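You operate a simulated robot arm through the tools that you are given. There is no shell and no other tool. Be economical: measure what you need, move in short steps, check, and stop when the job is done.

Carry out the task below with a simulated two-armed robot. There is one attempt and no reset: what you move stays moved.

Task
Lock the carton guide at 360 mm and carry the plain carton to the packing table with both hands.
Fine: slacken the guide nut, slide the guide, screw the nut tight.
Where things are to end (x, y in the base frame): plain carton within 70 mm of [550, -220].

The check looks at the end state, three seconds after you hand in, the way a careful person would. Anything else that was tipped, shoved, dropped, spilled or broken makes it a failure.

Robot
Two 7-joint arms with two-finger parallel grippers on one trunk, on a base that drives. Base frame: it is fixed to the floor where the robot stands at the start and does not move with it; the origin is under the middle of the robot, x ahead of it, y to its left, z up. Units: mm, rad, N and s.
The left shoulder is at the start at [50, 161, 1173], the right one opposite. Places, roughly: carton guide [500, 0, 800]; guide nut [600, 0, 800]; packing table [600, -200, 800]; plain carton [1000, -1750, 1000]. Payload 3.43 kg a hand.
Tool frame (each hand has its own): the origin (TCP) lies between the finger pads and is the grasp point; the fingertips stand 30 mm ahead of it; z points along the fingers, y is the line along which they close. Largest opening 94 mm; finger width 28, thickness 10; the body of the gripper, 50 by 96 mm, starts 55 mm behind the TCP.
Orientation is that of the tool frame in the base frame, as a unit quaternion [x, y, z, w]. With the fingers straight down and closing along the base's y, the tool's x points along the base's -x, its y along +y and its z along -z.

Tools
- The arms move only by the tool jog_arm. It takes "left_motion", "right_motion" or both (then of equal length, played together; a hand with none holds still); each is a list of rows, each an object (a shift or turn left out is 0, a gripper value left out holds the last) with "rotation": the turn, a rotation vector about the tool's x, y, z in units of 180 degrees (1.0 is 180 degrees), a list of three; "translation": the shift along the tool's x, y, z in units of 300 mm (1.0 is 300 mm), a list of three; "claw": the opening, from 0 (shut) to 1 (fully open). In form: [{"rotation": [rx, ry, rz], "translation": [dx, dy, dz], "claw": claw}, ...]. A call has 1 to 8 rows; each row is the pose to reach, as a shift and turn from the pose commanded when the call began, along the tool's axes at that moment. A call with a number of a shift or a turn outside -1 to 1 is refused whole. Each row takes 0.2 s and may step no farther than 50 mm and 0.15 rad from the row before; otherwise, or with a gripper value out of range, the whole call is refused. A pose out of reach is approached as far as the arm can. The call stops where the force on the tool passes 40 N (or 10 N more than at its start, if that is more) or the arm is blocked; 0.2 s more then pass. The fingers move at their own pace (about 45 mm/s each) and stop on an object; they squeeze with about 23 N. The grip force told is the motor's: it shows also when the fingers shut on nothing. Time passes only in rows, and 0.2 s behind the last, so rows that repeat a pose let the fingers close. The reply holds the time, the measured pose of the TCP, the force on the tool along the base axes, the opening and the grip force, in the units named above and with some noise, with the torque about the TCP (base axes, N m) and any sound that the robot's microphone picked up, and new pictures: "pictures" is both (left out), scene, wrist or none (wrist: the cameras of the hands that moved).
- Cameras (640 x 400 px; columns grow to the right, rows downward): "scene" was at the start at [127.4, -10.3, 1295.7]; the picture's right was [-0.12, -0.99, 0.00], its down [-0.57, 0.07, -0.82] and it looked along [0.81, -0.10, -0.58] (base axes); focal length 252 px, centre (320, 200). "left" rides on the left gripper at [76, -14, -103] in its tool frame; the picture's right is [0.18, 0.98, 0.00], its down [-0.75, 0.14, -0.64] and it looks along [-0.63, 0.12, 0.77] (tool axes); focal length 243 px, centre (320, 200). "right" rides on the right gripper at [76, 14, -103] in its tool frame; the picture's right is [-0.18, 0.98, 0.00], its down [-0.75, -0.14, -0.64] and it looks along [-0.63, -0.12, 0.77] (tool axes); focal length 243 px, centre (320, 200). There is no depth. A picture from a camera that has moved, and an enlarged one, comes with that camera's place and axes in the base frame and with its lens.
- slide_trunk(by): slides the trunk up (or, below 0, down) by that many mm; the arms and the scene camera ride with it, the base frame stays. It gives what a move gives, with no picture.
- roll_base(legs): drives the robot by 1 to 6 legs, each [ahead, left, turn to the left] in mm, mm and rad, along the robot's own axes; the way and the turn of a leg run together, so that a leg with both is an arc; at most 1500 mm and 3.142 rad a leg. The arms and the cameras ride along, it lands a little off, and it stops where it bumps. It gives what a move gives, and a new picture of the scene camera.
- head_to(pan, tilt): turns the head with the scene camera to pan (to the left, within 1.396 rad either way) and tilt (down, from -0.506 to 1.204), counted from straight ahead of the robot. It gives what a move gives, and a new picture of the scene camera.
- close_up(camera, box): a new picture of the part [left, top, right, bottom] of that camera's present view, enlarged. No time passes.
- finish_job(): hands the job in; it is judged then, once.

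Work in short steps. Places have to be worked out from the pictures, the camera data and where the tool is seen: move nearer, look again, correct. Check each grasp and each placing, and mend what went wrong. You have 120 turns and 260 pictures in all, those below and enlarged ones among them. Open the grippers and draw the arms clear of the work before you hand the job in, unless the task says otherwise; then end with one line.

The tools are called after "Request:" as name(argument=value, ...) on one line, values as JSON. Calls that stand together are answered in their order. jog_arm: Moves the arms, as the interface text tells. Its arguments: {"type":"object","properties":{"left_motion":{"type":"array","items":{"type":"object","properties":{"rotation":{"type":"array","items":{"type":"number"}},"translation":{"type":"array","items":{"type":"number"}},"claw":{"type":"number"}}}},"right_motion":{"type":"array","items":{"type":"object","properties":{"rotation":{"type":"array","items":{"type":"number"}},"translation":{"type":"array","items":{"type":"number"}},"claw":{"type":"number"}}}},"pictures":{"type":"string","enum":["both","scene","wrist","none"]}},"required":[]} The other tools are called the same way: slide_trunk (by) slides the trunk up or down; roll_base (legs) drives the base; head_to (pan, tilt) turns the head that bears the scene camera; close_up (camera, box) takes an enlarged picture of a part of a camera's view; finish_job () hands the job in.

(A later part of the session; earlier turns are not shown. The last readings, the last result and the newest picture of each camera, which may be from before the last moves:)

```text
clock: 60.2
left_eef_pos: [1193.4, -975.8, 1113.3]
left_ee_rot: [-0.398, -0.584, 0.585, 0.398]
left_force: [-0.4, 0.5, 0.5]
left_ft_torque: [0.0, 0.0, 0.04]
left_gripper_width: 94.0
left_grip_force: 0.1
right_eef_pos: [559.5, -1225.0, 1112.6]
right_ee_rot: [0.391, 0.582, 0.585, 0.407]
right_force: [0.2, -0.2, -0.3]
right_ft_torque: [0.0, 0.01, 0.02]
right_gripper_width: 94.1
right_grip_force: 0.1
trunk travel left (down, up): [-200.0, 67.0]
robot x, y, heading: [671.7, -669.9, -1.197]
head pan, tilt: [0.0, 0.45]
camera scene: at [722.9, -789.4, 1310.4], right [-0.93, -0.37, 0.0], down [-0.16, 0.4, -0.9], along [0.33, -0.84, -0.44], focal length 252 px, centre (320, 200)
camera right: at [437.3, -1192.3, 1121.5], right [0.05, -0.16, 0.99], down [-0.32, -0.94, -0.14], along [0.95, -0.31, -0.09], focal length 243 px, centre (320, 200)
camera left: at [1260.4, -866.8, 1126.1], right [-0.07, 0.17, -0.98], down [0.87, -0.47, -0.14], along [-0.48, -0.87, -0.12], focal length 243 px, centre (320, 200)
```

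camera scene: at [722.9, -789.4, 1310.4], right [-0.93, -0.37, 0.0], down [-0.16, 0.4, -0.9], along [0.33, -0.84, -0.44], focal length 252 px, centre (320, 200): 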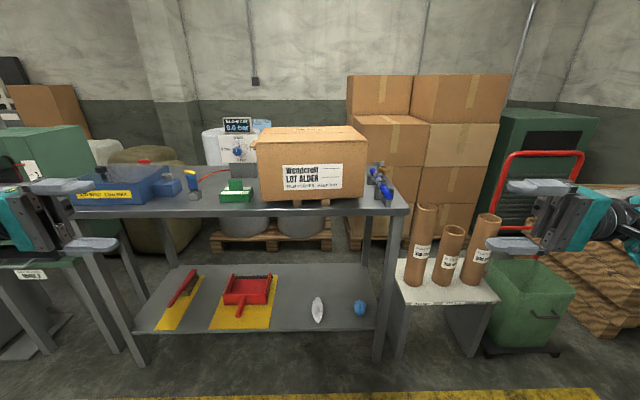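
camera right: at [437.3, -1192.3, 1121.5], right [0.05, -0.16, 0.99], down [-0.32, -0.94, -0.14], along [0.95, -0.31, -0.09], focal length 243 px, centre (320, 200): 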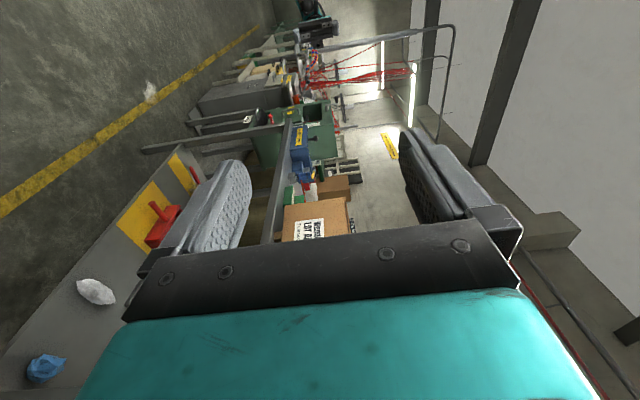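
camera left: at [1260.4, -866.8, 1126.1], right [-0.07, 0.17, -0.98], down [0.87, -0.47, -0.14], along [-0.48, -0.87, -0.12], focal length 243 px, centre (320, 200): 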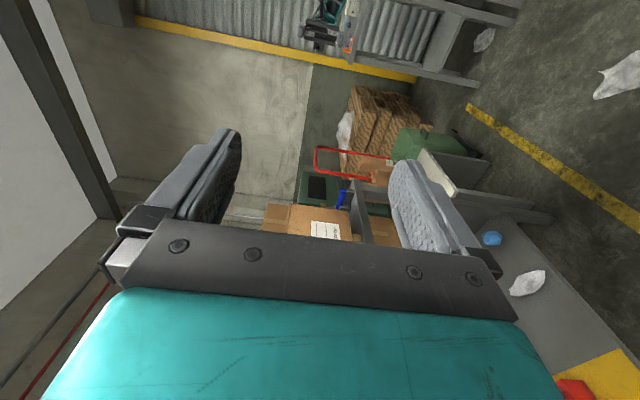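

Both hands point inward. The carton is yawed about 5° to the left of my heading. I drive ahead 420 with that turn, then remeasure.

Request:
roll_base(legs=[[0, 0, 0.092], [420, -40, 0]])

Request:
close_up(camera="scene", box=[160, 60, 480, 300])

```text
clock: 63.3
left_eef_pos: [1375.5, -1319.1, 1111.7]
left_ee_rot: [0.369, 0.603, -0.602, -0.371]
left_force: [-0.1, 0.2, 0.3]
left_ft_torque: [-0.03, -0.03, -0.01]
left_gripper_width: 93.9
left_grip_force: 0.0
right_eef_pos: [768.2, -1628.5, 1109.8]
right_ee_rot: [0.363, 0.601, 0.602, 0.38]
right_force: [-0.3, -0.5, 0.6]
right_ft_torque: [0.02, 0.0, 0.03]
right_gripper_width: 94.1
right_grip_force: 0.1
trunk travel left (down, up): [-200.0, 67.0]
robot x, y, heading: [830.5, -1063.2, -1.102]
head pan, tilt: [0.0, 0.45]
camera scene: at [889.1, -1177.6, 1310.3], right [-0.89, -0.45, 0.0], down [-0.2, 0.39, -0.9], along [0.41, -0.8, -0.44], focal length 252 px, centre (320, 200)
```

scene: 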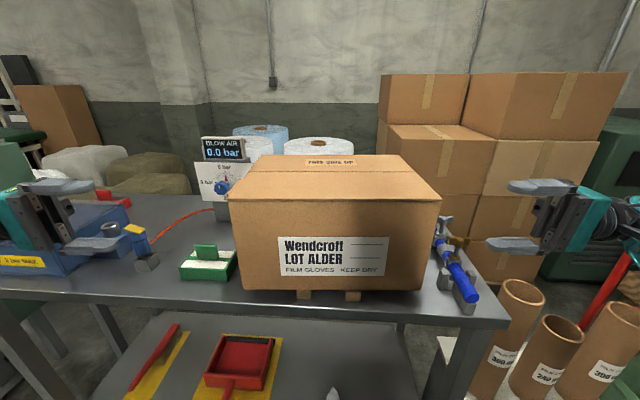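

```text
1.67 times, centred on (320, 180) of scene
camera zoom: at [889.1, -1177.6, 1310.3], right [-0.89, -0.45, 0.0], down [-0.2, 0.39, -0.9], along [0.41, -0.8, -0.44], focal length 420 px, centre (320, 233)
```

zoom: 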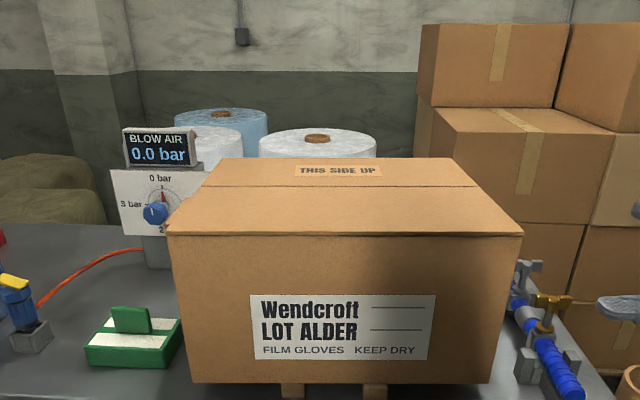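

Now aligned; the carton front is about 540 ahead of the axis and 28 to the right. I enlarge both end edges, and check the wrist view for the tabs.

Request:
close_up(camera="scene", box=[210, 140, 290, 220])

Request:
close_up(camera="left", box=[200, 60, 460, 260])

Request:
close_up(camera="right", box=[180, 60, 440, 260])

```text
5.00 times, centred on (250, 180) of scene
camera zoom: at [889.1, -1177.6, 1310.3], right [-0.89, -0.45, 0.0], down [-0.2, 0.39, -0.9], along [0.41, -0.8, -0.44], focal length 1261 px, centre (670, 300)
```

zoom: 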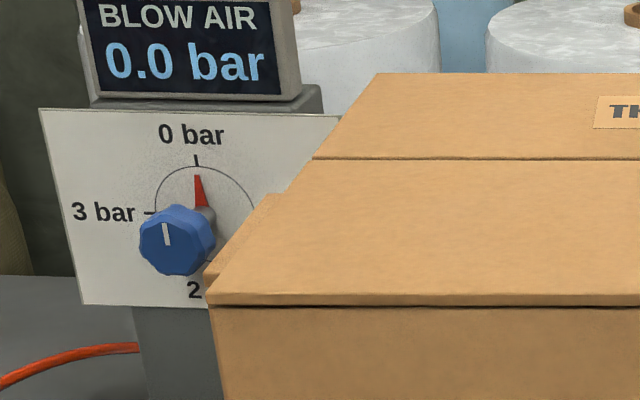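

```text
2.00 times, centred on (330, 160) of left
camera zoom: at [1431.3, -1204.3, 1126.1], right [-0.08, 0.16, -0.98], down [0.91, -0.38, -0.14], along [-0.4, -0.91, -0.12], focal length 485 px, centre (300, 280)
```

zoom: 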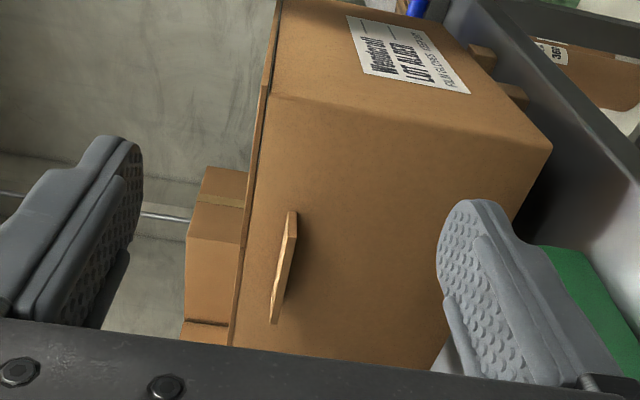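

```text
2.00 times, centred on (310, 160) of right
camera zoom: at [642.5, -1605.6, 1121.5], right [0.06, -0.15, 0.99], down [-0.23, -0.96, -0.14], along [0.97, -0.22, -0.1], focal length 485 px, centre (340, 280)
```

zoom: 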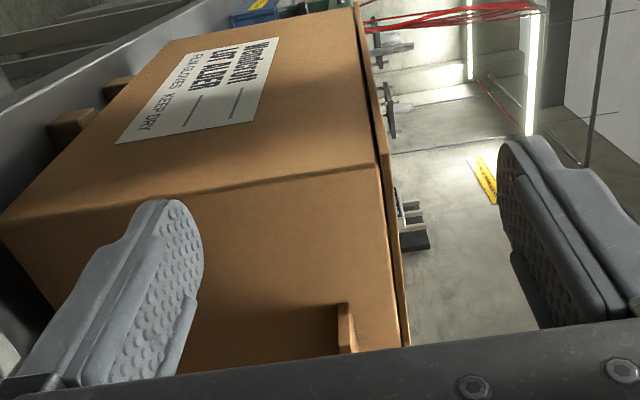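

The tabs are thin horizontal ledges at z about 1093, spanning 581–688 ahead. I drive 158 ahead and 28 right so the tabs lie between the hands.

Request:
roll_base(legs=[[0, -28, 0], [158, 0, 0]])

Request:
jog_arm(left_motion=[{"translation": [0, 0.03, 0]}], right_motion=[{"translation": [0, -0.03, 0]}], pictures="wrist")

```text
clock: 65.1
left_eef_pos: [1421.5, -1477.5, 1111.4]
left_ee_rot: [0.371, 0.602, -0.602, -0.372]
left_force: [-0.2, -0.7, -0.5]
left_ft_torque: [0.0, 0.0, -0.02]
left_gripper_width: 94.2
left_grip_force: 0.1
right_eef_pos: [813.0, -1784.4, 1111.3]
right_ee_rot: [0.364, 0.6, 0.602, 0.381]
right_force: [1.4, -0.1, -0.3]
right_ft_torque: [0.03, 0.01, 0.0]
right_gripper_width: 94.1
right_grip_force: 0.0
trunk travel left (down, up): [-200.0, 67.0]
robot x, y, heading: [876.5, -1213.7, -1.107]
head pan, tilt: [0.0, 0.45]
camera scene: at [936.0, -1333.7, 1310.2], right [-0.89, -0.45, 0.0], down [-0.2, 0.39, -0.9], along [0.4, -0.8, -0.44], focal length 252 px, centre (320, 200)
```

scene: 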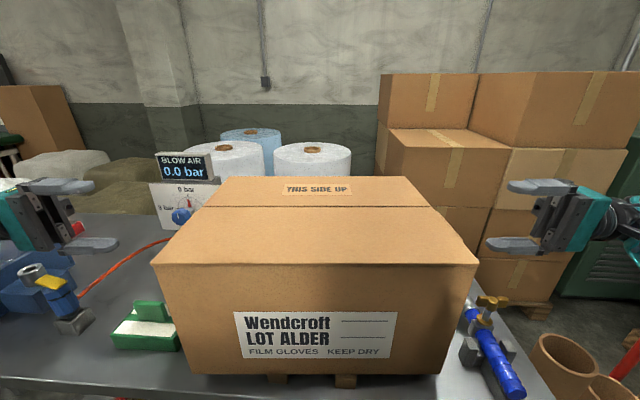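

```text
clock: 65.5
left_eef_pos: [1420.1, -1477.1, 1102.7]
left_ee_rot: [-0.371, -0.601, 0.602, 0.371]
left_force: [0.7, 0.3, -0.7]
left_ft_torque: [0.0, -0.02, 0.01]
left_gripper_width: 94.2
left_grip_force: 0.0
right_eef_pos: [813.3, -1784.2, 1102.8]
right_ee_rot: [0.365, 0.601, 0.601, 0.38]
right_force: [0.0, 0.2, 0.2]
right_ft_torque: [0.02, -0.04, 0.0]
right_gripper_width: 94.3
right_grip_force: 0.0
trunk travel left (down, up): [-200.0, 67.0]
robot x, y, heading: [877.7, -1220.7, -1.108]
head pan, tilt: [0.0, 0.45]
camera right: at [688.2, -1761.1, 1112.8], right [0.06, -0.15, 0.99], down [-0.24, -0.96, -0.14], along [0.97, -0.23, -0.1], focal length 243 px, centre (320, 200)
camera left: at [1478.0, -1362.1, 1116.9], right [-0.08, 0.16, -0.98], down [0.91, -0.39, -0.14], along [-0.4, -0.91, -0.12], focal length 243 px, centre (320, 200)
```

right: 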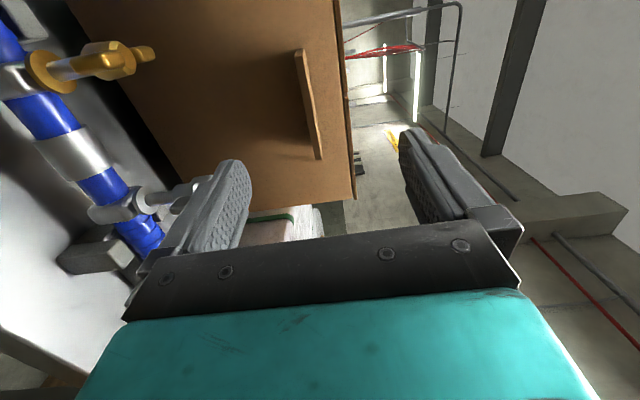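
left: 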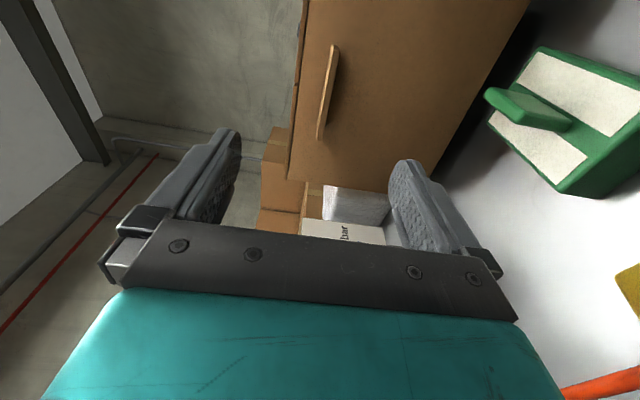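

Tab centres sit 8–11 mm below the hand axes and line up fore and aft. I move both hands in, stopping short of full depth to check.

Request:
jog_arm(left_motion=[{"translation": [0.015, 0.028, 0.1]}, {"translation": [0.015, 0.028, 0.2]}, {"translation": [0.015, 0.028, 0.3]}, {"translation": [0.015, 0.028, 0.383]}, {"translation": [0.015, 0.028, 0.383]}], right_motion=[{"translation": [0.015, -0.035, 0.07]}, {"translation": [0.015, -0.035, 0.14]}, {"translation": [0.015, -0.035, 0.2]}, {"translation": [0.015, -0.035, 0.26]}, {"translation": [0.015, -0.035, 0.26]}], pictures="both")

```text
clock: 66.7
left_eef_pos: [1313.6, -1522.6, 1095.6]
left_ee_rot: [0.371, 0.602, -0.601, -0.372]
left_force: [0.3, -0.4, 0.3]
left_ft_torque: [0.02, -0.02, -0.01]
left_gripper_width: 94.3
left_grip_force: 0.1
right_eef_pos: [879.2, -1744.6, 1092.7]
right_ee_rot: [0.364, 0.6, 0.601, 0.381]
right_force: [0.0, -0.6, -0.1]
right_ft_torque: [0.03, -0.01, -0.01]
right_gripper_width: 94.0
right_grip_force: 0.1
trunk travel left (down, up): [-200.0, 67.0]
robot x, y, heading: [878.8, -1214.9, -1.107]
head pan, tilt: [0.0, 0.45]
camera scene: at [935.7, -1333.1, 1310.4], right [-0.89, -0.45, 0.0], down [-0.2, 0.39, -0.9], along [0.4, -0.8, -0.44], focal length 252 px, centre (320, 200)
camera right: at [755.3, -1720.6, 1102.5], right [0.06, -0.15, 0.99], down [-0.24, -0.96, -0.14], along [0.97, -0.23, -0.1], focal length 243 px, centre (320, 200)
camera left: at [1371.7, -1408.7, 1109.2], right [-0.08, 0.16, -0.98], down [0.91, -0.39, -0.14], along [-0.4, -0.91, -0.12], focal length 243 px, centre (320, 200)
```

scene: 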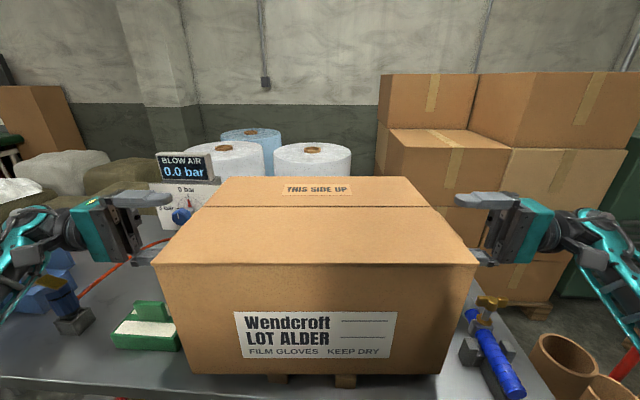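
right: 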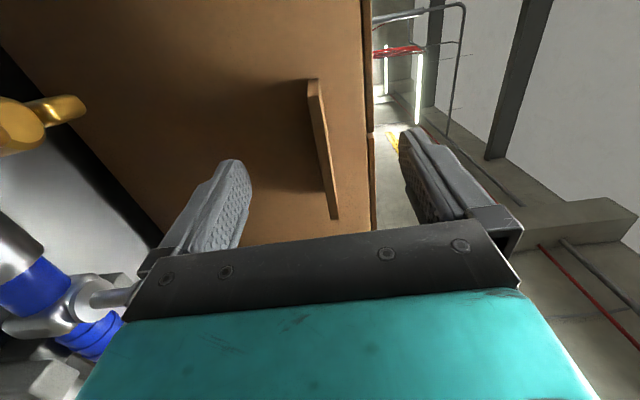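
left: 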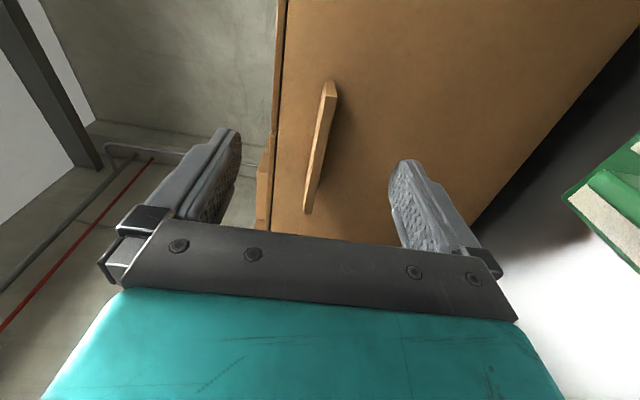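

Both tabs are centred between the fingers. I go in another 20 mm left and 16 mm right, then close both grippers.

Request:
jog_arm(left_motion=[{"translation": [0.005, 0, 0.033]}, {"translation": [0.005, 0, 0.067]}, {"translation": [0.005, 0, 0.067]}], right_motion=[{"translation": [0, 0.008, 0.027]}, {"translation": [0, 0.008, 0.053]}, {"translation": [0, 0.008, 0.053]}], pictures="none")

Request:
jog_arm(left_motion=[{"claw": 0}, {"claw": 0}, {"claw": 0}, {"claw": 0}, {"claw": 0}, {"claw": 0}, {"claw": 0}], right_motion=[{"claw": 0}, {"claw": 0}, {"claw": 0}, {"claw": 0}, {"claw": 0}, {"claw": 0}, {"claw": 0}], pictures="both")

```text
clock: 67.5
left_eef_pos: [1297.2, -1530.4, 1094.8]
left_ee_rot: [-0.371, -0.602, 0.602, 0.371]
left_force: [0.2, 0.3, 0.5]
left_ft_torque: [0.01, -0.02, 0.04]
left_gripper_width: 94.1
left_grip_force: 0.0
right_eef_pos: [895.4, -1736.6, 1094.5]
right_ee_rot: [0.365, 0.6, 0.602, 0.38]
right_force: [0.1, 0.5, -0.5]
right_ft_torque: [0.02, -0.02, 0.0]
right_gripper_width: 94.3
right_grip_force: 0.1
trunk travel left (down, up): [-200.0, 67.0]
robot x, y, heading: [879.4, -1214.9, -1.099]
head pan, tilt: [0.0, 0.45]
```

```text
clock: 69.1
left_eef_pos: [1297.2, -1531.5, 1095.1]
left_ee_rot: [-0.371, -0.601, 0.603, 0.371]
left_force: [-0.8, -2.4, 4.2]
left_ft_torque: [0.08, 0.12, 0.02]
left_gripper_width: 6.8
left_grip_force: 23.5
right_eef_pos: [895.0, -1738.6, 1095.5]
right_ee_rot: [0.364, 0.6, 0.602, 0.38]
right_force: [1.3, -0.3, 5.3]
right_ft_torque: [0.45, 0.6, 0.0]
right_gripper_width: 7.3
right_grip_force: 23.0
trunk travel left (down, up): [-200.0, 67.0]
robot x, y, heading: [876.8, -1217.8, -1.105]
head pan, tilt: [0.0, 0.45]
camera scene: at [935.6, -1333.0, 1310.5], right [-0.89, -0.45, 0.0], down [-0.2, 0.39, -0.9], along [0.4, -0.8, -0.44], focal length 252 px, centre (320, 200)
camera right: at [769.8, -1714.5, 1105.5], right [0.06, -0.15, 0.99], down [-0.24, -0.96, -0.14], along [0.97, -0.23, -0.1], focal length 243 px, centre (320, 200)
camera left: at [1354.1, -1416.5, 1109.4], right [-0.08, 0.16, -0.98], down [0.91, -0.39, -0.14], along [-0.4, -0.91, -0.12], focal length 243 px, centre (320, 200)
```

scene: 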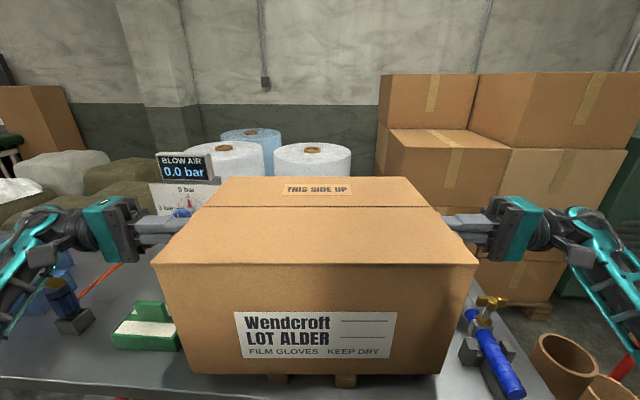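
right: 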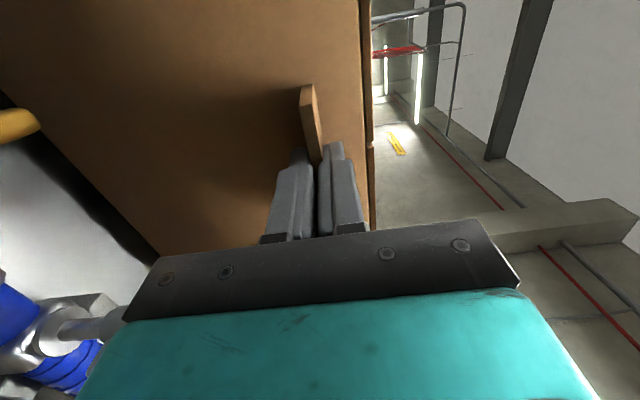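
left: 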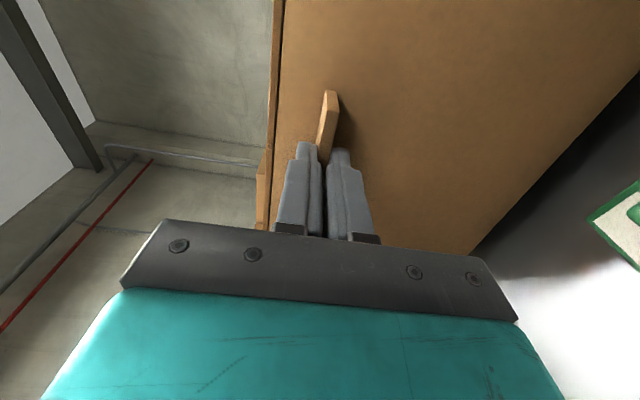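

Both tabs are gripped (7 mm). I lift evenly with the trunk.

Request:
slide_trunk(by=25)

Request:
slide_trunk(by=35)

Request:
head_to(pan=0, tilt=0.6)

```text
clock: 69.8
left_eef_pos: [1297.5, -1531.8, 1119.8]
left_ee_rot: [-0.371, -0.601, 0.602, 0.372]
left_force: [0.6, 1.3, -1.5]
left_ft_torque: [-0.5, -0.33, 0.11]
left_gripper_width: 6.8
left_grip_force: 22.8
right_eef_pos: [894.6, -1738.5, 1119.0]
right_ee_rot: [0.365, 0.6, 0.602, 0.38]
right_force: [-0.8, 0.1, -3.5]
right_ft_torque: [0.35, 0.69, -0.05]
right_gripper_width: 6.6
right_grip_force: 22.7
trunk travel left (down, up): [-225.0, 42.0]
robot x, y, heading: [874.5, -1216.6, -1.108]
head pan, tilt: [0.0, 0.45]
```

```text
clock: 70.6
left_eef_pos: [1297.1, -1530.3, 1153.5]
left_ee_rot: [0.371, 0.602, -0.601, -0.372]
left_force: [-0.2, 0.7, -1.9]
left_ft_torque: [-0.49, -0.3, -0.06]
left_gripper_width: 6.9
left_grip_force: 23.0
right_eef_pos: [896.6, -1738.4, 1153.9]
right_ee_rot: [0.364, 0.6, 0.602, 0.38]
right_force: [-0.4, -1.1, -4.2]
right_ft_torque: [0.33, 0.69, 0.1]
right_gripper_width: 6.9
right_grip_force: 23.3
trunk travel left (down, up): [-260.0, 7.0]
robot x, y, heading: [877.3, -1215.0, -1.106]
head pan, tilt: [0.0, 0.45]
```

```text
clock: 71.3
left_eef_pos: [1298.0, -1530.4, 1153.9]
left_ee_rot: [-0.371, -0.602, 0.602, 0.371]
left_force: [1.6, 0.2, -1.7]
left_ft_torque: [-0.5, -0.33, -0.06]
left_gripper_width: 6.9
left_grip_force: 23.0
right_eef_pos: [894.8, -1738.0, 1154.2]
right_ee_rot: [0.364, 0.6, 0.602, 0.381]
right_force: [-1.3, -0.7, -4.0]
right_ft_torque: [0.39, 0.7, 0.09]
right_gripper_width: 7.1
right_grip_force: 23.5
trunk travel left (down, up): [-260.0, 7.0]
robot x, y, heading: [879.4, -1216.6, -1.101]
head pan, tilt: [0.0, 0.6]
camera scene: at [934.3, -1330.4, 1356.8], right [-0.89, -0.45, 0.0], down [-0.25, 0.5, -0.83], along [0.37, -0.74, -0.56], focal length 252 px, centre (320, 200)
```

scene: 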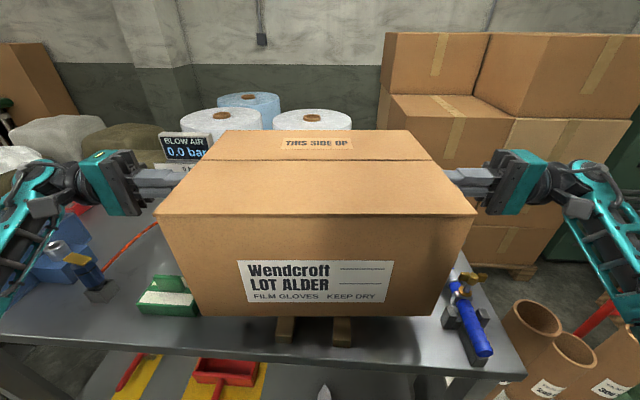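

The carton hangs freely from both hands and its skids stay behind on the shelf. I back out 300 mm straight and check the grip.

Request:
roll_base(legs=[[-300, 0, 0]])

```text
clock: 73.4
left_eef_pos: [1159.0, -1255.9, 1155.4]
left_ee_rot: [0.372, 0.602, -0.602, -0.37]
left_force: [-0.2, 1.3, -1.9]
left_ft_torque: [-0.48, -0.33, 0.04]
left_gripper_width: 6.9
left_grip_force: 23.3
right_eef_pos: [758.4, -1464.0, 1154.6]
right_ee_rot: [0.364, 0.601, 0.602, 0.379]
right_force: [-1.3, -0.7, -5.3]
right_ft_torque: [0.35, 0.69, -0.03]
right_gripper_width: 6.9
right_grip_force: 22.9
trunk travel left (down, up): [-260.0, 7.0]
robot x, y, heading: [735.1, -941.7, -1.104]
head pan, tilt: [0.0, 0.6]
camera scene: at [796.4, -1056.1, 1356.8], right [-0.89, -0.45, 0.0], down [-0.25, 0.5, -0.83], along [0.37, -0.74, -0.56], focal length 252 px, centre (320, 200)
```

scene: 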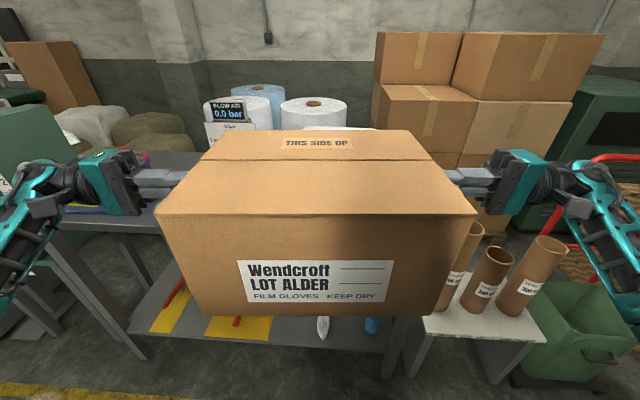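

The carton is secure. I turn left about half a turn, in two parts, to face the packing table from the aisle side.

Request:
roll_base(legs=[[0, 0, 1.0], [0, 0, 1.0], [0, 0, 1.067]])

```text
clock: 81.7
left_eef_pos: [332.5, -605.5, 1155.2]
left_ee_rot: [0.593, -0.386, 0.385, -0.593]
left_force: [-0.4, -0.6, -1.8]
left_ft_torque: [0.47, 0.29, 0.05]
left_gripper_width: 6.8
left_grip_force: 23.3
right_eef_pos: [744.4, -419.3, 1153.0]
right_ee_rot: [0.591, -0.38, -0.395, 0.592]
right_force: [-1.1, -0.6, -4.5]
right_ft_torque: [-0.38, -0.68, 0.06]
right_gripper_width: 6.6
right_grip_force: 23.0
trunk travel left (down, up): [-260.0, 7.0]
robot x, y, heading: [737.2, -938.4, 1.984]
head pan, tilt: [0.0, 0.6]
camera scene: at [686.2, -823.9, 1356.7], right [0.91, 0.41, 0.0], down [0.23, -0.52, -0.82], along [-0.33, 0.75, -0.57], focal length 252 px, centre (320, 200)
```

scene: 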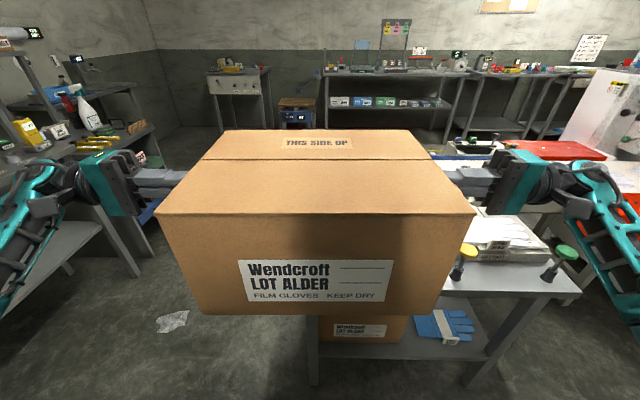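

I'm facing the packing table. Before going in, I check the right arm's elbow height against the two stick tools on the table.

Request:
head_to(pan=-0.7, tilt=0.6)

Request:
head_to(pan=0.6, tilt=0.8)

```text
clock: 82.7
left_eef_pos: [333.1, -606.5, 1155.0]
left_ee_rot: [-0.592, 0.386, -0.386, 0.593]
left_force: [0.1, 0.1, -2.5]
left_ft_torque: [0.53, 0.29, 0.0]
left_gripper_width: 6.8
left_grip_force: 23.1
right_eef_pos: [745.1, -419.5, 1152.9]
right_ee_rot: [0.592, -0.379, -0.394, 0.592]
right_force: [0.1, -0.1, -2.6]
right_ft_torque: [-0.38, -0.66, -0.02]
right_gripper_width: 7.0
right_grip_force: 23.0
trunk travel left (down, up): [-260.0, 7.0]
robot x, y, heading: [738.9, -940.3, 1.988]
head pan, tilt: [-0.7, 0.6]
camera scene: at [746.6, -819.7, 1356.7], right [0.96, -0.28, 0.0], down [-0.16, -0.54, -0.82], along [0.23, 0.79, -0.57], focal length 252 px, centre (320, 200)
```

scene: 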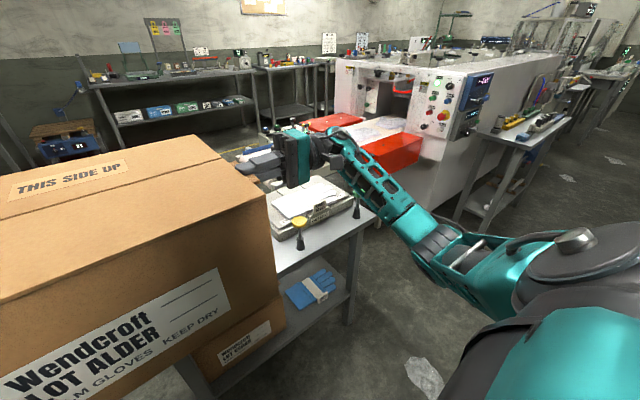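

```text
clock: 84.2
left_eef_pos: [333.6, -606.5, 1155.3]
left_ee_rot: [-0.592, 0.387, -0.386, 0.593]
left_force: [-1.1, -0.1, -2.3]
left_ft_torque: [0.5, 0.31, -0.07]
left_gripper_width: 6.7
left_grip_force: 22.9
right_eef_pos: [744.8, -418.9, 1153.2]
right_ee_rot: [0.592, -0.379, -0.394, 0.592]
right_force: [0.6, -0.8, -3.9]
right_ft_torque: [-0.37, -0.65, 0.02]
right_gripper_width: 6.9
right_grip_force: 22.8
trunk travel left (down, up): [-260.0, 7.0]
robot x, y, heading: [734.1, -942.7, 1.988]
head pan, tilt: [0.6, 0.799]
camera scene: at [653.5, -862.2, 1339.9], right [0.53, 0.85, 0.0], down [0.61, -0.38, -0.7], along [-0.59, 0.37, -0.72], focal length 252 px, centre (320, 200)
```

scene: 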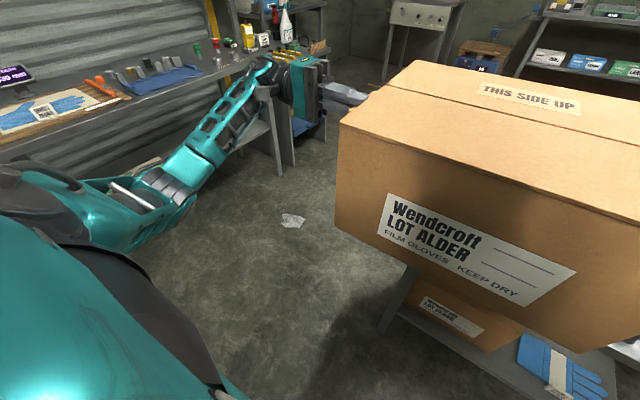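

The elbows are outboard at roughly z 1000. I lower with the arms (not the trunk) by 150 mm here in open space, then check forearm heights.

Request:
jog_arm(left_motion=[{"translation": [0, 0.06, 0]}, {"translation": [0, 0.13, 0]}, {"translation": [0, 0.2, 0]}, {"translation": [0, 0.27, 0]}, {"translation": [0, 0.34, 0]}, {"translation": [0, 0.42, 0]}, {"translation": [0, 0.5, 0]}, {"translation": [0, 0.5, 0]}], right_motion=[{"translation": [0, -0.06, 0]}, {"translation": [0, -0.13, 0]}, {"translation": [0, -0.2, 0]}, {"translation": [0, -0.27, 0]}, {"translation": [0, -0.34, 0]}, {"translation": [0, -0.42, 0]}, {"translation": [0, -0.5, 0]}, {"translation": [0, -0.5, 0]}], pictures="none")

Request:
head_to(pan=-0.7, tilt=0.7)

```text
clock: 86.0
left_eef_pos: [334.5, -608.5, 1004.1]
left_ee_rot: [0.593, -0.386, 0.386, -0.592]
left_force: [-19.4, -10.0, -1.7]
left_ft_torque: [0.53, 0.2, 0.18]
left_gripper_width: 6.7
left_grip_force: 22.6
right_eef_pos: [743.7, -417.3, 1003.8]
right_ee_rot: [0.591, -0.381, -0.395, 0.591]
right_force: [19.1, 9.8, -4.1]
right_ft_torque: [-0.35, -0.69, -0.42]
right_gripper_width: 7.0
right_grip_force: 23.2
trunk travel left (down, up): [-260.0, 7.0]
robot x, y, heading: [737.5, -940.8, 1.983]
head pan, tilt: [0.6, 0.799]
```

```text
clock: 87.5
left_eef_pos: [334.2, -607.6, 1005.1]
left_ee_rot: [-0.593, 0.386, -0.385, 0.593]
left_force: [-22.5, -11.3, -1.9]
left_ft_torque: [0.46, 0.24, 0.01]
left_gripper_width: 6.8
left_grip_force: 22.8
right_eef_pos: [741.9, -418.3, 1004.9]
right_ee_rot: [0.591, -0.38, -0.394, 0.592]
right_force: [23.6, 10.5, -4.4]
right_ft_torque: [-0.34, -0.64, -0.05]
right_gripper_width: 6.9
right_grip_force: 23.4
trunk travel left (down, up): [-260.0, 7.0]
robot x, y, heading: [741.6, -942.9, 1.988]
head pan, tilt: [-0.7, 0.7]
camera scene: at [745.7, -823.0, 1348.1], right [0.96, -0.28, 0.0], down [-0.18, -0.62, -0.76], along [0.21, 0.73, -0.64], focal length 252 px, centre (320, 200)
```

scene: 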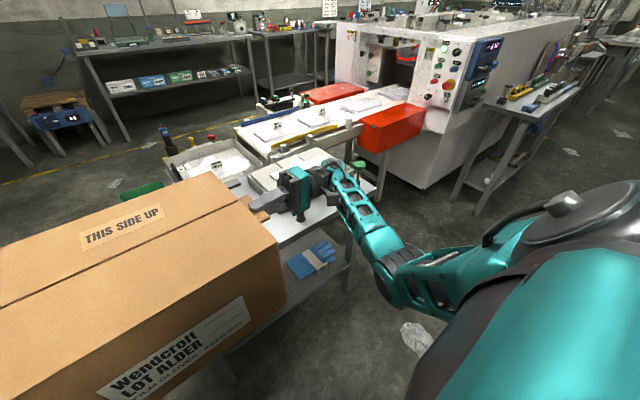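

The elbows stay well above the table. The hands press about 24 N inward, so I ease them 2 mm apart each, then trim heading and move over the table: 123 right, 234 ahead.

Request:
jog_arm(left_motion=[{"translation": [0, 0, -0.004]}, {"translation": [0, 0, -0.006]}], right_motion=[{"translation": [0, 0, -0.004]}, {"translation": [0, 0, -0.006]}], pictures="none")

Request:
head_to(pan=0, tilt=0.75)

Request:
roll_base(legs=[[0, -123, -0.03]])

```text
clock: 88.1
left_eef_pos: [334.1, -607.9, 1005.2]
left_ee_rot: [-0.592, 0.386, -0.387, 0.592]
left_force: [-0.9, 0.4, -1.9]
left_ft_torque: [0.48, 0.34, 0.81]
left_gripper_width: 6.8
left_grip_force: 23.2
right_eef_pos: [741.1, -418.4, 1003.6]
right_ee_rot: [0.592, -0.379, -0.394, 0.593]
right_force: [1.0, -0.6, -4.4]
right_ft_torque: [-0.33, -0.67, -0.8]
right_gripper_width: 7.0
right_grip_force: 23.0
trunk travel left (down, up): [-260.0, 7.0]
robot x, y, heading: [740.7, -941.0, 1.987]
head pan, tilt: [-0.7, 0.7]
```

```text
clock: 89.1
left_eef_pos: [334.4, -607.5, 1005.3]
left_ee_rot: [-0.591, 0.386, -0.387, 0.593]
left_force: [21.2, 10.7, -2.0]
left_ft_torque: [0.44, 0.31, 0.07]
left_gripper_width: 6.8
left_grip_force: 23.2
right_eef_pos: [742.7, -419.0, 1004.2]
right_ee_rot: [0.593, -0.377, -0.393, 0.593]
right_force: [-21.6, -10.1, -3.2]
right_ft_torque: [-0.32, -0.65, 0.22]
right_gripper_width: 7.1
right_grip_force: 22.4
trunk travel left (down, up): [-260.0, 7.0]
robot x, y, heading: [741.6, -939.8, 1.983]
head pan, tilt: [0.0, 0.75]
camera scene: at [688.6, -828.8, 1343.9], right [0.91, 0.41, 0.0], down [0.28, -0.62, -0.73], along [-0.3, 0.67, -0.68], focal length 252 px, centre (320, 200)
```

scene: 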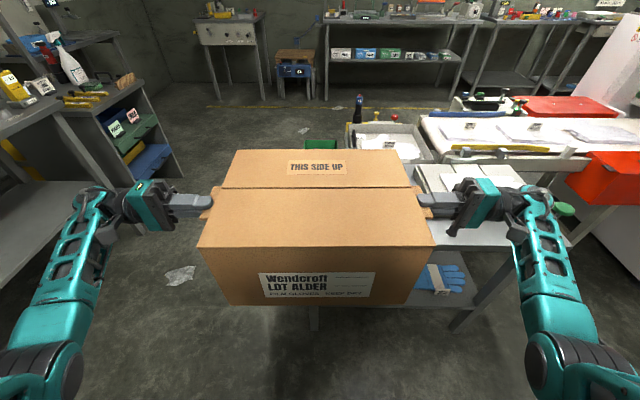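

```text
clock: 90.4
left_eef_pos: [455.6, -548.0, 1005.1]
left_ee_rot: [0.587, -0.395, 0.394, -0.587]
left_force: [23.6, 9.8, -1.9]
left_ft_torque: [0.51, 0.3, -0.07]
left_gripper_width: 6.9
left_grip_force: 23.2
right_eef_pos: [870.5, -368.7, 1003.8]
right_ee_rot: [0.586, -0.386, -0.402, 0.588]
right_force: [-22.2, -9.4, -3.9]
right_ft_torque: [-0.42, -0.59, 0.03]
right_gripper_width: 6.9
right_grip_force: 22.8
trunk travel left (down, up): [-260.0, 7.0]
robot x, y, heading: [850.8, -896.0, 1.954]
head pan, tilt: [0.0, 0.75]
camera scene: at [806.1, -778.6, 1343.9], right [0.92, 0.38, 0.0], down [0.26, -0.63, -0.73], along [-0.28, 0.68, -0.68], focal length 252 px, centre (320, 200)
```

scene: 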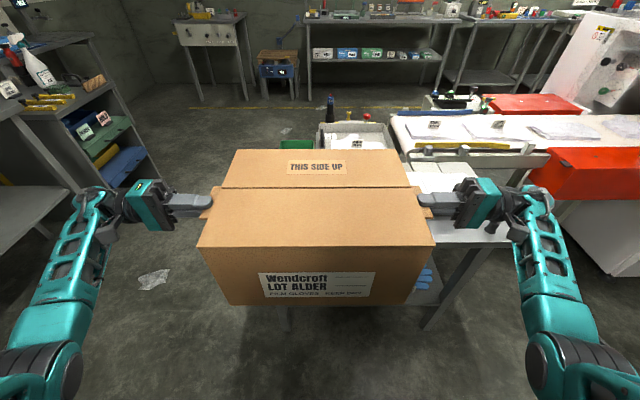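

Now a slight outward pull; I ease in 1 mm each, then drive ahead 231 over the table.

Request:
jog_arm(left_motion=[{"translation": [0, 0, 0.003]}], right_motion=[{"translation": [0, 0, 0.003]}], pictures="none")

Request:
roll_base(legs=[[120, 0, 0]])

```text
clock: 90.8
left_eef_pos: [455.6, -548.9, 1003.5]
left_ee_rot: [0.588, -0.395, 0.393, -0.587]
left_force: [-8.6, -3.6, -1.5]
left_ft_torque: [0.45, 0.26, -0.75]
left_gripper_width: 6.6
left_grip_force: 23.0
right_eef_pos: [870.7, -368.7, 1004.2]
right_ee_rot: [0.586, -0.388, -0.401, 0.587]
right_force: [7.7, 4.7, -4.3]
right_ft_torque: [-0.33, -0.58, 0.6]
right_gripper_width: 6.8
right_grip_force: 23.1
trunk travel left (down, up): [-260.0, 7.0]
robot x, y, heading: [848.7, -894.3, 1.965]
head pan, tilt: [0.0, 0.75]
```

```text
clock: 92.0
left_eef_pos: [411.7, -437.5, 1004.1]
left_ee_rot: [-0.586, 0.394, -0.394, 0.588]
left_force: [-19.2, -8.3, -2.9]
left_ft_torque: [0.48, 0.22, -0.01]
left_gripper_width: 7.0
left_grip_force: 23.2
right_eef_pos: [826.4, -259.9, 1003.8]
right_ee_rot: [0.586, -0.388, -0.402, 0.587]
right_force: [19.5, 8.8, -3.9]
right_ft_torque: [-0.36, -0.64, -0.12]
right_gripper_width: 6.9
right_grip_force: 23.1
trunk travel left (down, up): [-260.0, 7.0]
robot x, y, heading: [803.0, -786.1, 1.961]
head pan, tilt: [0.0, 0.75]
camera scene: at [760.3, -669.0, 1343.7], right [0.93, 0.38, 0.0], down [0.26, -0.63, -0.73], along [-0.28, 0.68, -0.68], focal length 252 px, centre (320, 200)
```

scene: 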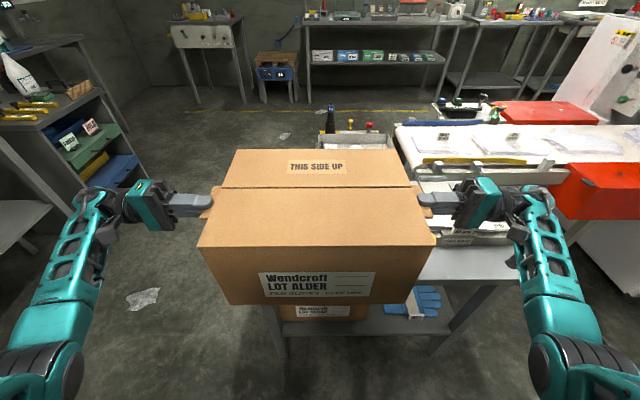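

On track (mid-grip at s 438, n 559 in rail coordinates). I look at the right hand and stick area before the last 113 mm.

Request:
close_up(camera="scene", box=[400, 140, 600, 290])

Request:
close_up(camera="right", box=[0, 0, 640, 400])

```text
2.67 times, centred on (500, 215) of scene
camera zoom: at [760.3, -669.0, 1343.7], right [0.93, 0.38, 0.0], down [0.26, -0.63, -0.73], along [-0.28, 0.68, -0.68], focal length 672 px, centre (-160, 160)
```

zoom: 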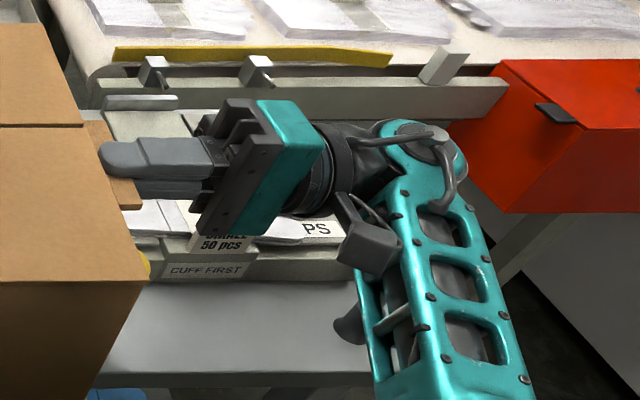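

```text
1.00 times, centred on (320, 200) of right (not enlarged: the box is as wide or as high as the picture)
camera zoom: at [950.6, -291.1, 1014.9], right [-0.05, 0.16, 0.99], down [0.31, 0.94, -0.14], along [-0.95, 0.3, -0.1], focal length 243 px, centre (320, 200)
```

zoom: 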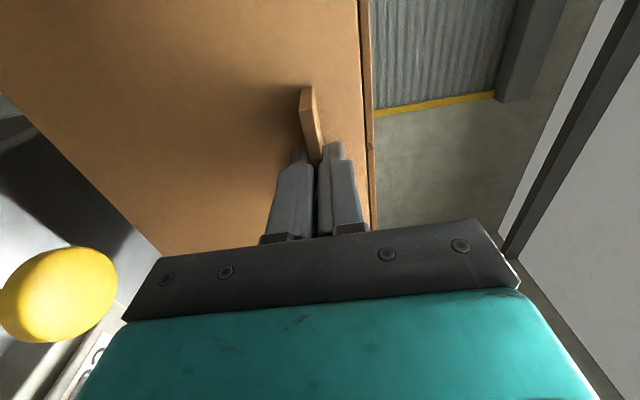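

The yellow stick's knob is about 50 mm clear of the carton's right face and well below the hand. The green one is about 120 mm from the forearm. Continue ahead 113.

Request:
roll_base(legs=[[113, 0, 0]])

Request:
close_up(camera="right", box=[0, 0, 640, 400])

Request:
close_up(camera="left", box=[0, 0, 640, 400])

```text
clock: 93.2
left_eef_pos: [368.7, -333.6, 1005.1]
left_ee_rot: [-0.587, 0.394, -0.394, 0.587]
left_force: [0.1, 0.1, -1.2]
left_ft_torque: [0.43, 0.23, -0.13]
left_gripper_width: 6.8
left_grip_force: 23.2
right_eef_pos: [785.0, -154.2, 1003.8]
right_ee_rot: [0.586, -0.389, -0.403, 0.586]
right_force: [-0.5, 0.8, -3.6]
right_ft_torque: [-0.4, -0.66, -0.01]
right_gripper_width: 6.7
right_grip_force: 23.1
trunk travel left (down, up): [-260.0, 7.0]
robot x, y, heading: [766.1, -678.7, 1.96]
head pan, tilt: [0.0, 0.75]
camera scene: at [717.9, -565.4, 1343.7], right [0.93, 0.38, 0.0], down [0.26, -0.63, -0.73], along [-0.28, 0.68, -0.68], focal length 252 px, centre (320, 200)
```

scene: 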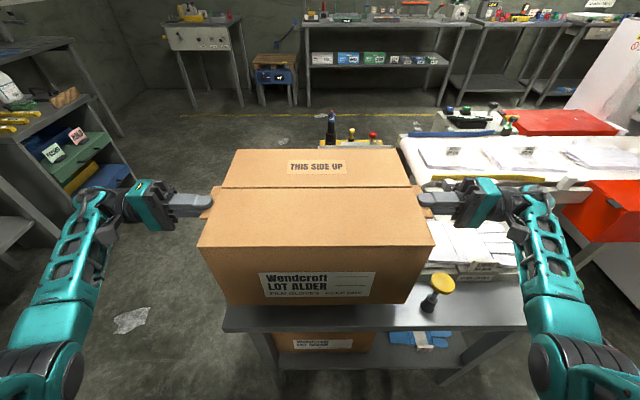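

```text
1.00 times, centred on (320, 200) of right (not enlarged: the box is as wide or as high as the picture)
camera zoom: at [908.5, -187.6, 1014.8], right [-0.05, 0.16, 0.99], down [0.31, 0.94, -0.14], along [-0.95, 0.3, -0.1], focal length 243 px, centre (320, 200)
```

zoom: 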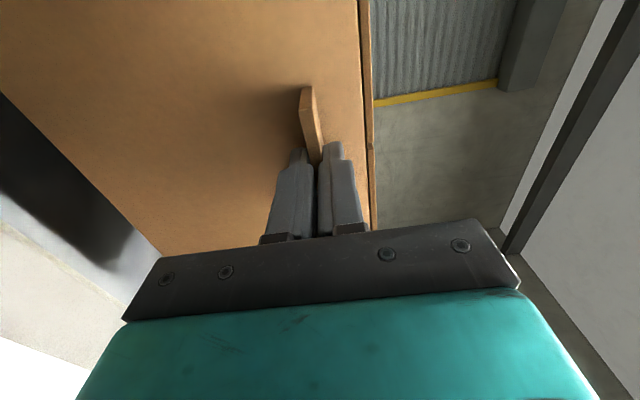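

```text
1.00 times, centred on (320, 200) of left (not enlarged: the box is as wide or as high as the picture)
camera zoom: at [302.5, -442.8, 1018.5], right [0.07, -0.17, -0.98], down [-0.88, 0.45, -0.14], along [0.47, 0.87, -0.12], focal length 243 px, centre (320, 200)
```

zoom: 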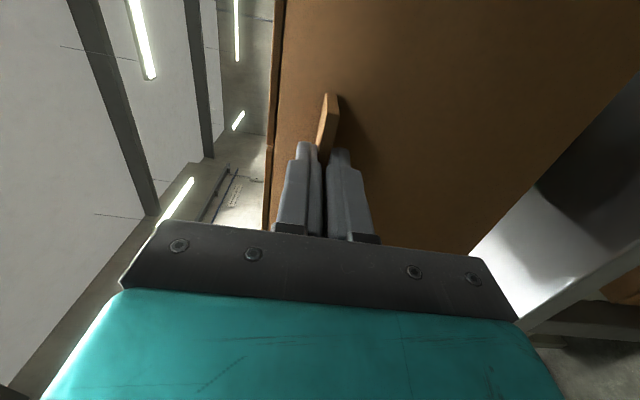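

The carton is over the target with its centre near (564, -213). I lower 28 mm together, then look from the side.

Request:
jog_arm(left_motion=[{"translation": [0, 0.03, 0]}, {"translation": [0, 0.06, 0]}, {"translation": [0, 0.093, 0]}, {"translation": [0, 0.093, 0]}], right_motion=[{"translation": [0, -0.03, 0]}, {"translation": [0, -0.06, 0]}, {"translation": [0, -0.093, 0]}, {"translation": [0, -0.093, 0]}], pictures="wrist")

```text
clock: 94.2
left_eef_pos: [367.6, -334.9, 995.7]
left_ee_rot: [0.588, -0.393, 0.392, -0.588]
left_force: [-22.7, -9.8, -3.9]
left_ft_torque: [0.49, 0.35, -0.2]
left_gripper_width: 6.8
left_grip_force: 23.3
left hand out of reach, approached as far as the arm can: row 2, 3, 4
right_eef_pos: [785.5, -165.6, 993.2]
right_ee_rot: [0.585, -0.391, -0.402, 0.586]
right_force: [22.5, 10.5, -2.7]
right_ft_torque: [-0.52, -0.48, -0.2]
right_gripper_width: 6.9
right_grip_force: 22.8
right hand out of reach, approached as far as the arm can: row 1, 2, 3, 4
trunk travel left (down, up): [-260.0, 7.0]
robot x, y, heading: [765.8, -679.1, 1.959]
head pan, tilt: [0.0, 0.75]
camera right: at [909.6, -197.2, 1004.7], right [-0.05, 0.16, 0.99], down [0.31, 0.94, -0.14], along [-0.95, 0.3, -0.1], focal length 243 px, centre (320, 200)
camera left: at [302.0, -443.9, 1009.9], right [0.07, -0.17, -0.98], down [-0.88, 0.45, -0.14], along [0.47, 0.88, -0.12], focal length 243 px, centre (320, 200)
```

right: 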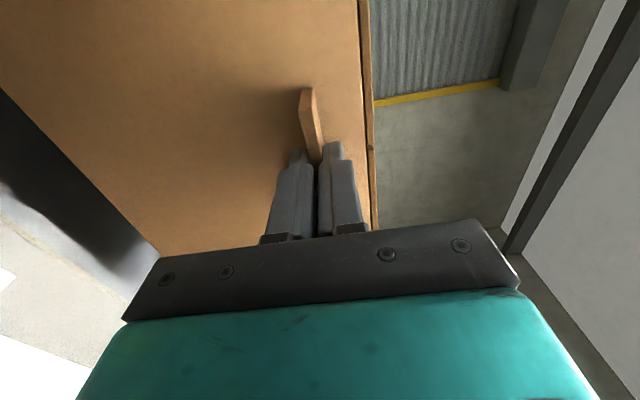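
left: 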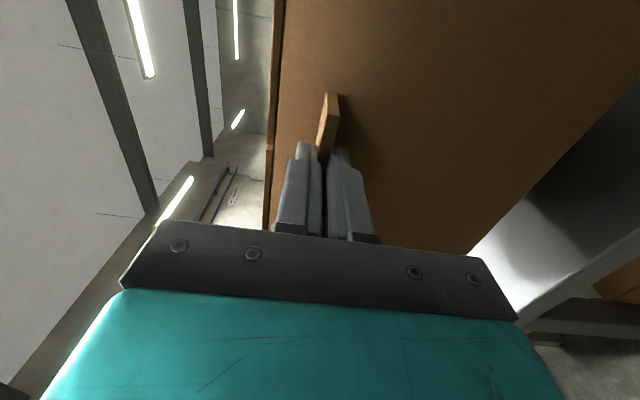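

The arms reached their limit with the trunk this high, so I undo part of that command and use the trunk for the last bit.

Request:
jog_arm(left_motion=[{"translation": [0, -0.033, 0]}, {"translation": [0, -0.066, 0]}, {"translation": [0, -0.066, 0]}], right_motion=[{"translation": [0, 0.033, 0]}, {"translation": [0, 0.066, 0]}, {"translation": [0, 0.066, 0]}], pictures="none")

```text
clock: 95.0
left_eef_pos: [370.4, -334.6, 1016.1]
left_ee_rot: [0.588, -0.394, 0.393, -0.587]
left_force: [-23.3, -9.8, -2.9]
left_ft_torque: [0.42, 0.4, 0.12]
left_gripper_width: 7.1
left_grip_force: 23.1
right_eef_pos: [785.3, -164.9, 1012.8]
right_ee_rot: [0.585, -0.389, -0.402, 0.587]
right_force: [24.0, 9.6, -2.9]
right_ft_torque: [-0.53, -0.41, -0.03]
right_gripper_width: 6.9
right_grip_force: 23.2
trunk travel left (down, up): [-260.0, 7.0]
robot x, y, heading: [765.6, -681.9, 1.963]
head pan, tilt: [0.0, 0.75]
```

The hands are level again at about 1014. I ease the inward squeeze and lower with the trunk by 35, then check.

Request:
jog_arm(left_motion=[{"translation": [0, 0, -0.003]}], right_motion=[{"translation": [0, 0, -0.003]}], pictures="none")

Request:
slide_trunk(by=-35)

Request:
head_to(pan=0, tilt=0.9)

Request:
close_up(camera="left", box=[300, 60, 640, 330])

```text
clock: 95.4
left_eef_pos: [369.9, -335.4, 1015.1]
left_ee_rot: [0.587, -0.395, 0.395, -0.587]
left_force: [-13.8, -5.6, -2.7]
left_ft_torque: [0.42, 0.37, 0.47]
left_gripper_width: 6.9
left_grip_force: 23.7
right_eef_pos: [783.8, -165.0, 1012.9]
right_ee_rot: [0.586, -0.388, -0.403, 0.587]
right_force: [14.3, 6.2, -3.3]
right_ft_torque: [-0.37, -0.54, -0.43]
right_gripper_width: 6.7
right_grip_force: 22.7
trunk travel left (down, up): [-260.0, 7.0]
robot x, y, heading: [763.9, -680.4, 1.963]
head pan, tilt: [0.0, 0.75]
```

```text
clock: 96.2
left_eef_pos: [370.0, -334.8, 981.0]
left_ee_rot: [0.587, -0.395, 0.394, -0.586]
left_force: [-5.0, -1.8, -2.7]
left_ft_torque: [0.42, 0.37, 0.27]
left_gripper_width: 7.0
left_grip_force: 22.6
right_eef_pos: [783.6, -165.3, 978.0]
right_ee_rot: [0.586, -0.388, -0.402, 0.587]
right_force: [4.9, 3.1, -3.7]
right_ft_torque: [-0.41, -0.57, -0.29]
right_gripper_width: 7.0
right_grip_force: 22.6
trunk travel left (down, up): [-225.0, 42.0]
robot x, y, heading: [763.3, -680.8, 1.963]
head pan, tilt: [0.0, 0.75]
```

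```text
clock: 96.9
left_eef_pos: [370.8, -334.2, 980.8]
left_ee_rot: [-0.586, 0.395, -0.395, 0.586]
left_force: [0.4, -1.3, -2.4]
left_ft_torque: [0.44, 0.36, -0.18]
left_gripper_width: 6.6
left_grip_force: 22.6
right_eef_pos: [784.8, -165.2, 978.4]
right_ee_rot: [0.586, -0.389, -0.402, 0.587]
right_force: [0.2, -0.3, -3.2]
right_ft_torque: [-0.39, -0.53, 0.03]
right_gripper_width: 6.9
right_grip_force: 23.5
trunk travel left (down, up): [-225.0, 42.0]
robot x, y, heading: [764.5, -680.0, 1.96]
head pan, tilt: [0.0, 0.901]
camera scene: at [721.1, -573.0, 1297.0], right [0.93, 0.38, 0.0], down [0.3, -0.73, -0.62], along [-0.24, 0.57, -0.78], focal length 252 px, centre (320, 200)
```

scene: 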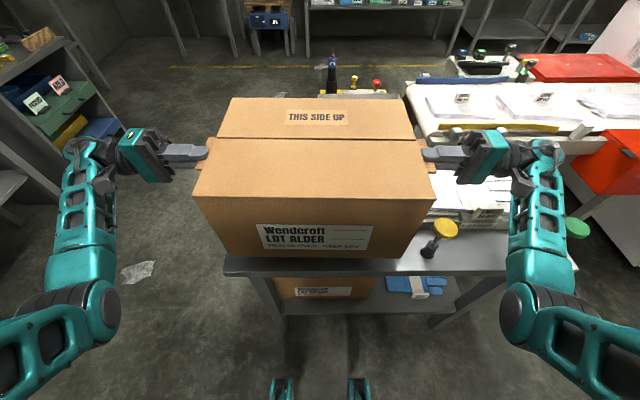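

```text
1.48 times, centred on (470, 195) of left
camera zoom: at [303.2, -443.5, 994.1], right [0.07, -0.17, -0.98], down [-0.88, 0.46, -0.14], along [0.47, 0.87, -0.12], focal length 359 px, centre (98, 207)
```

zoom: 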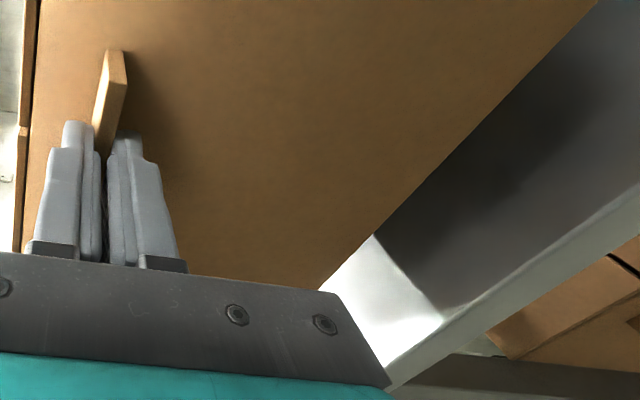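

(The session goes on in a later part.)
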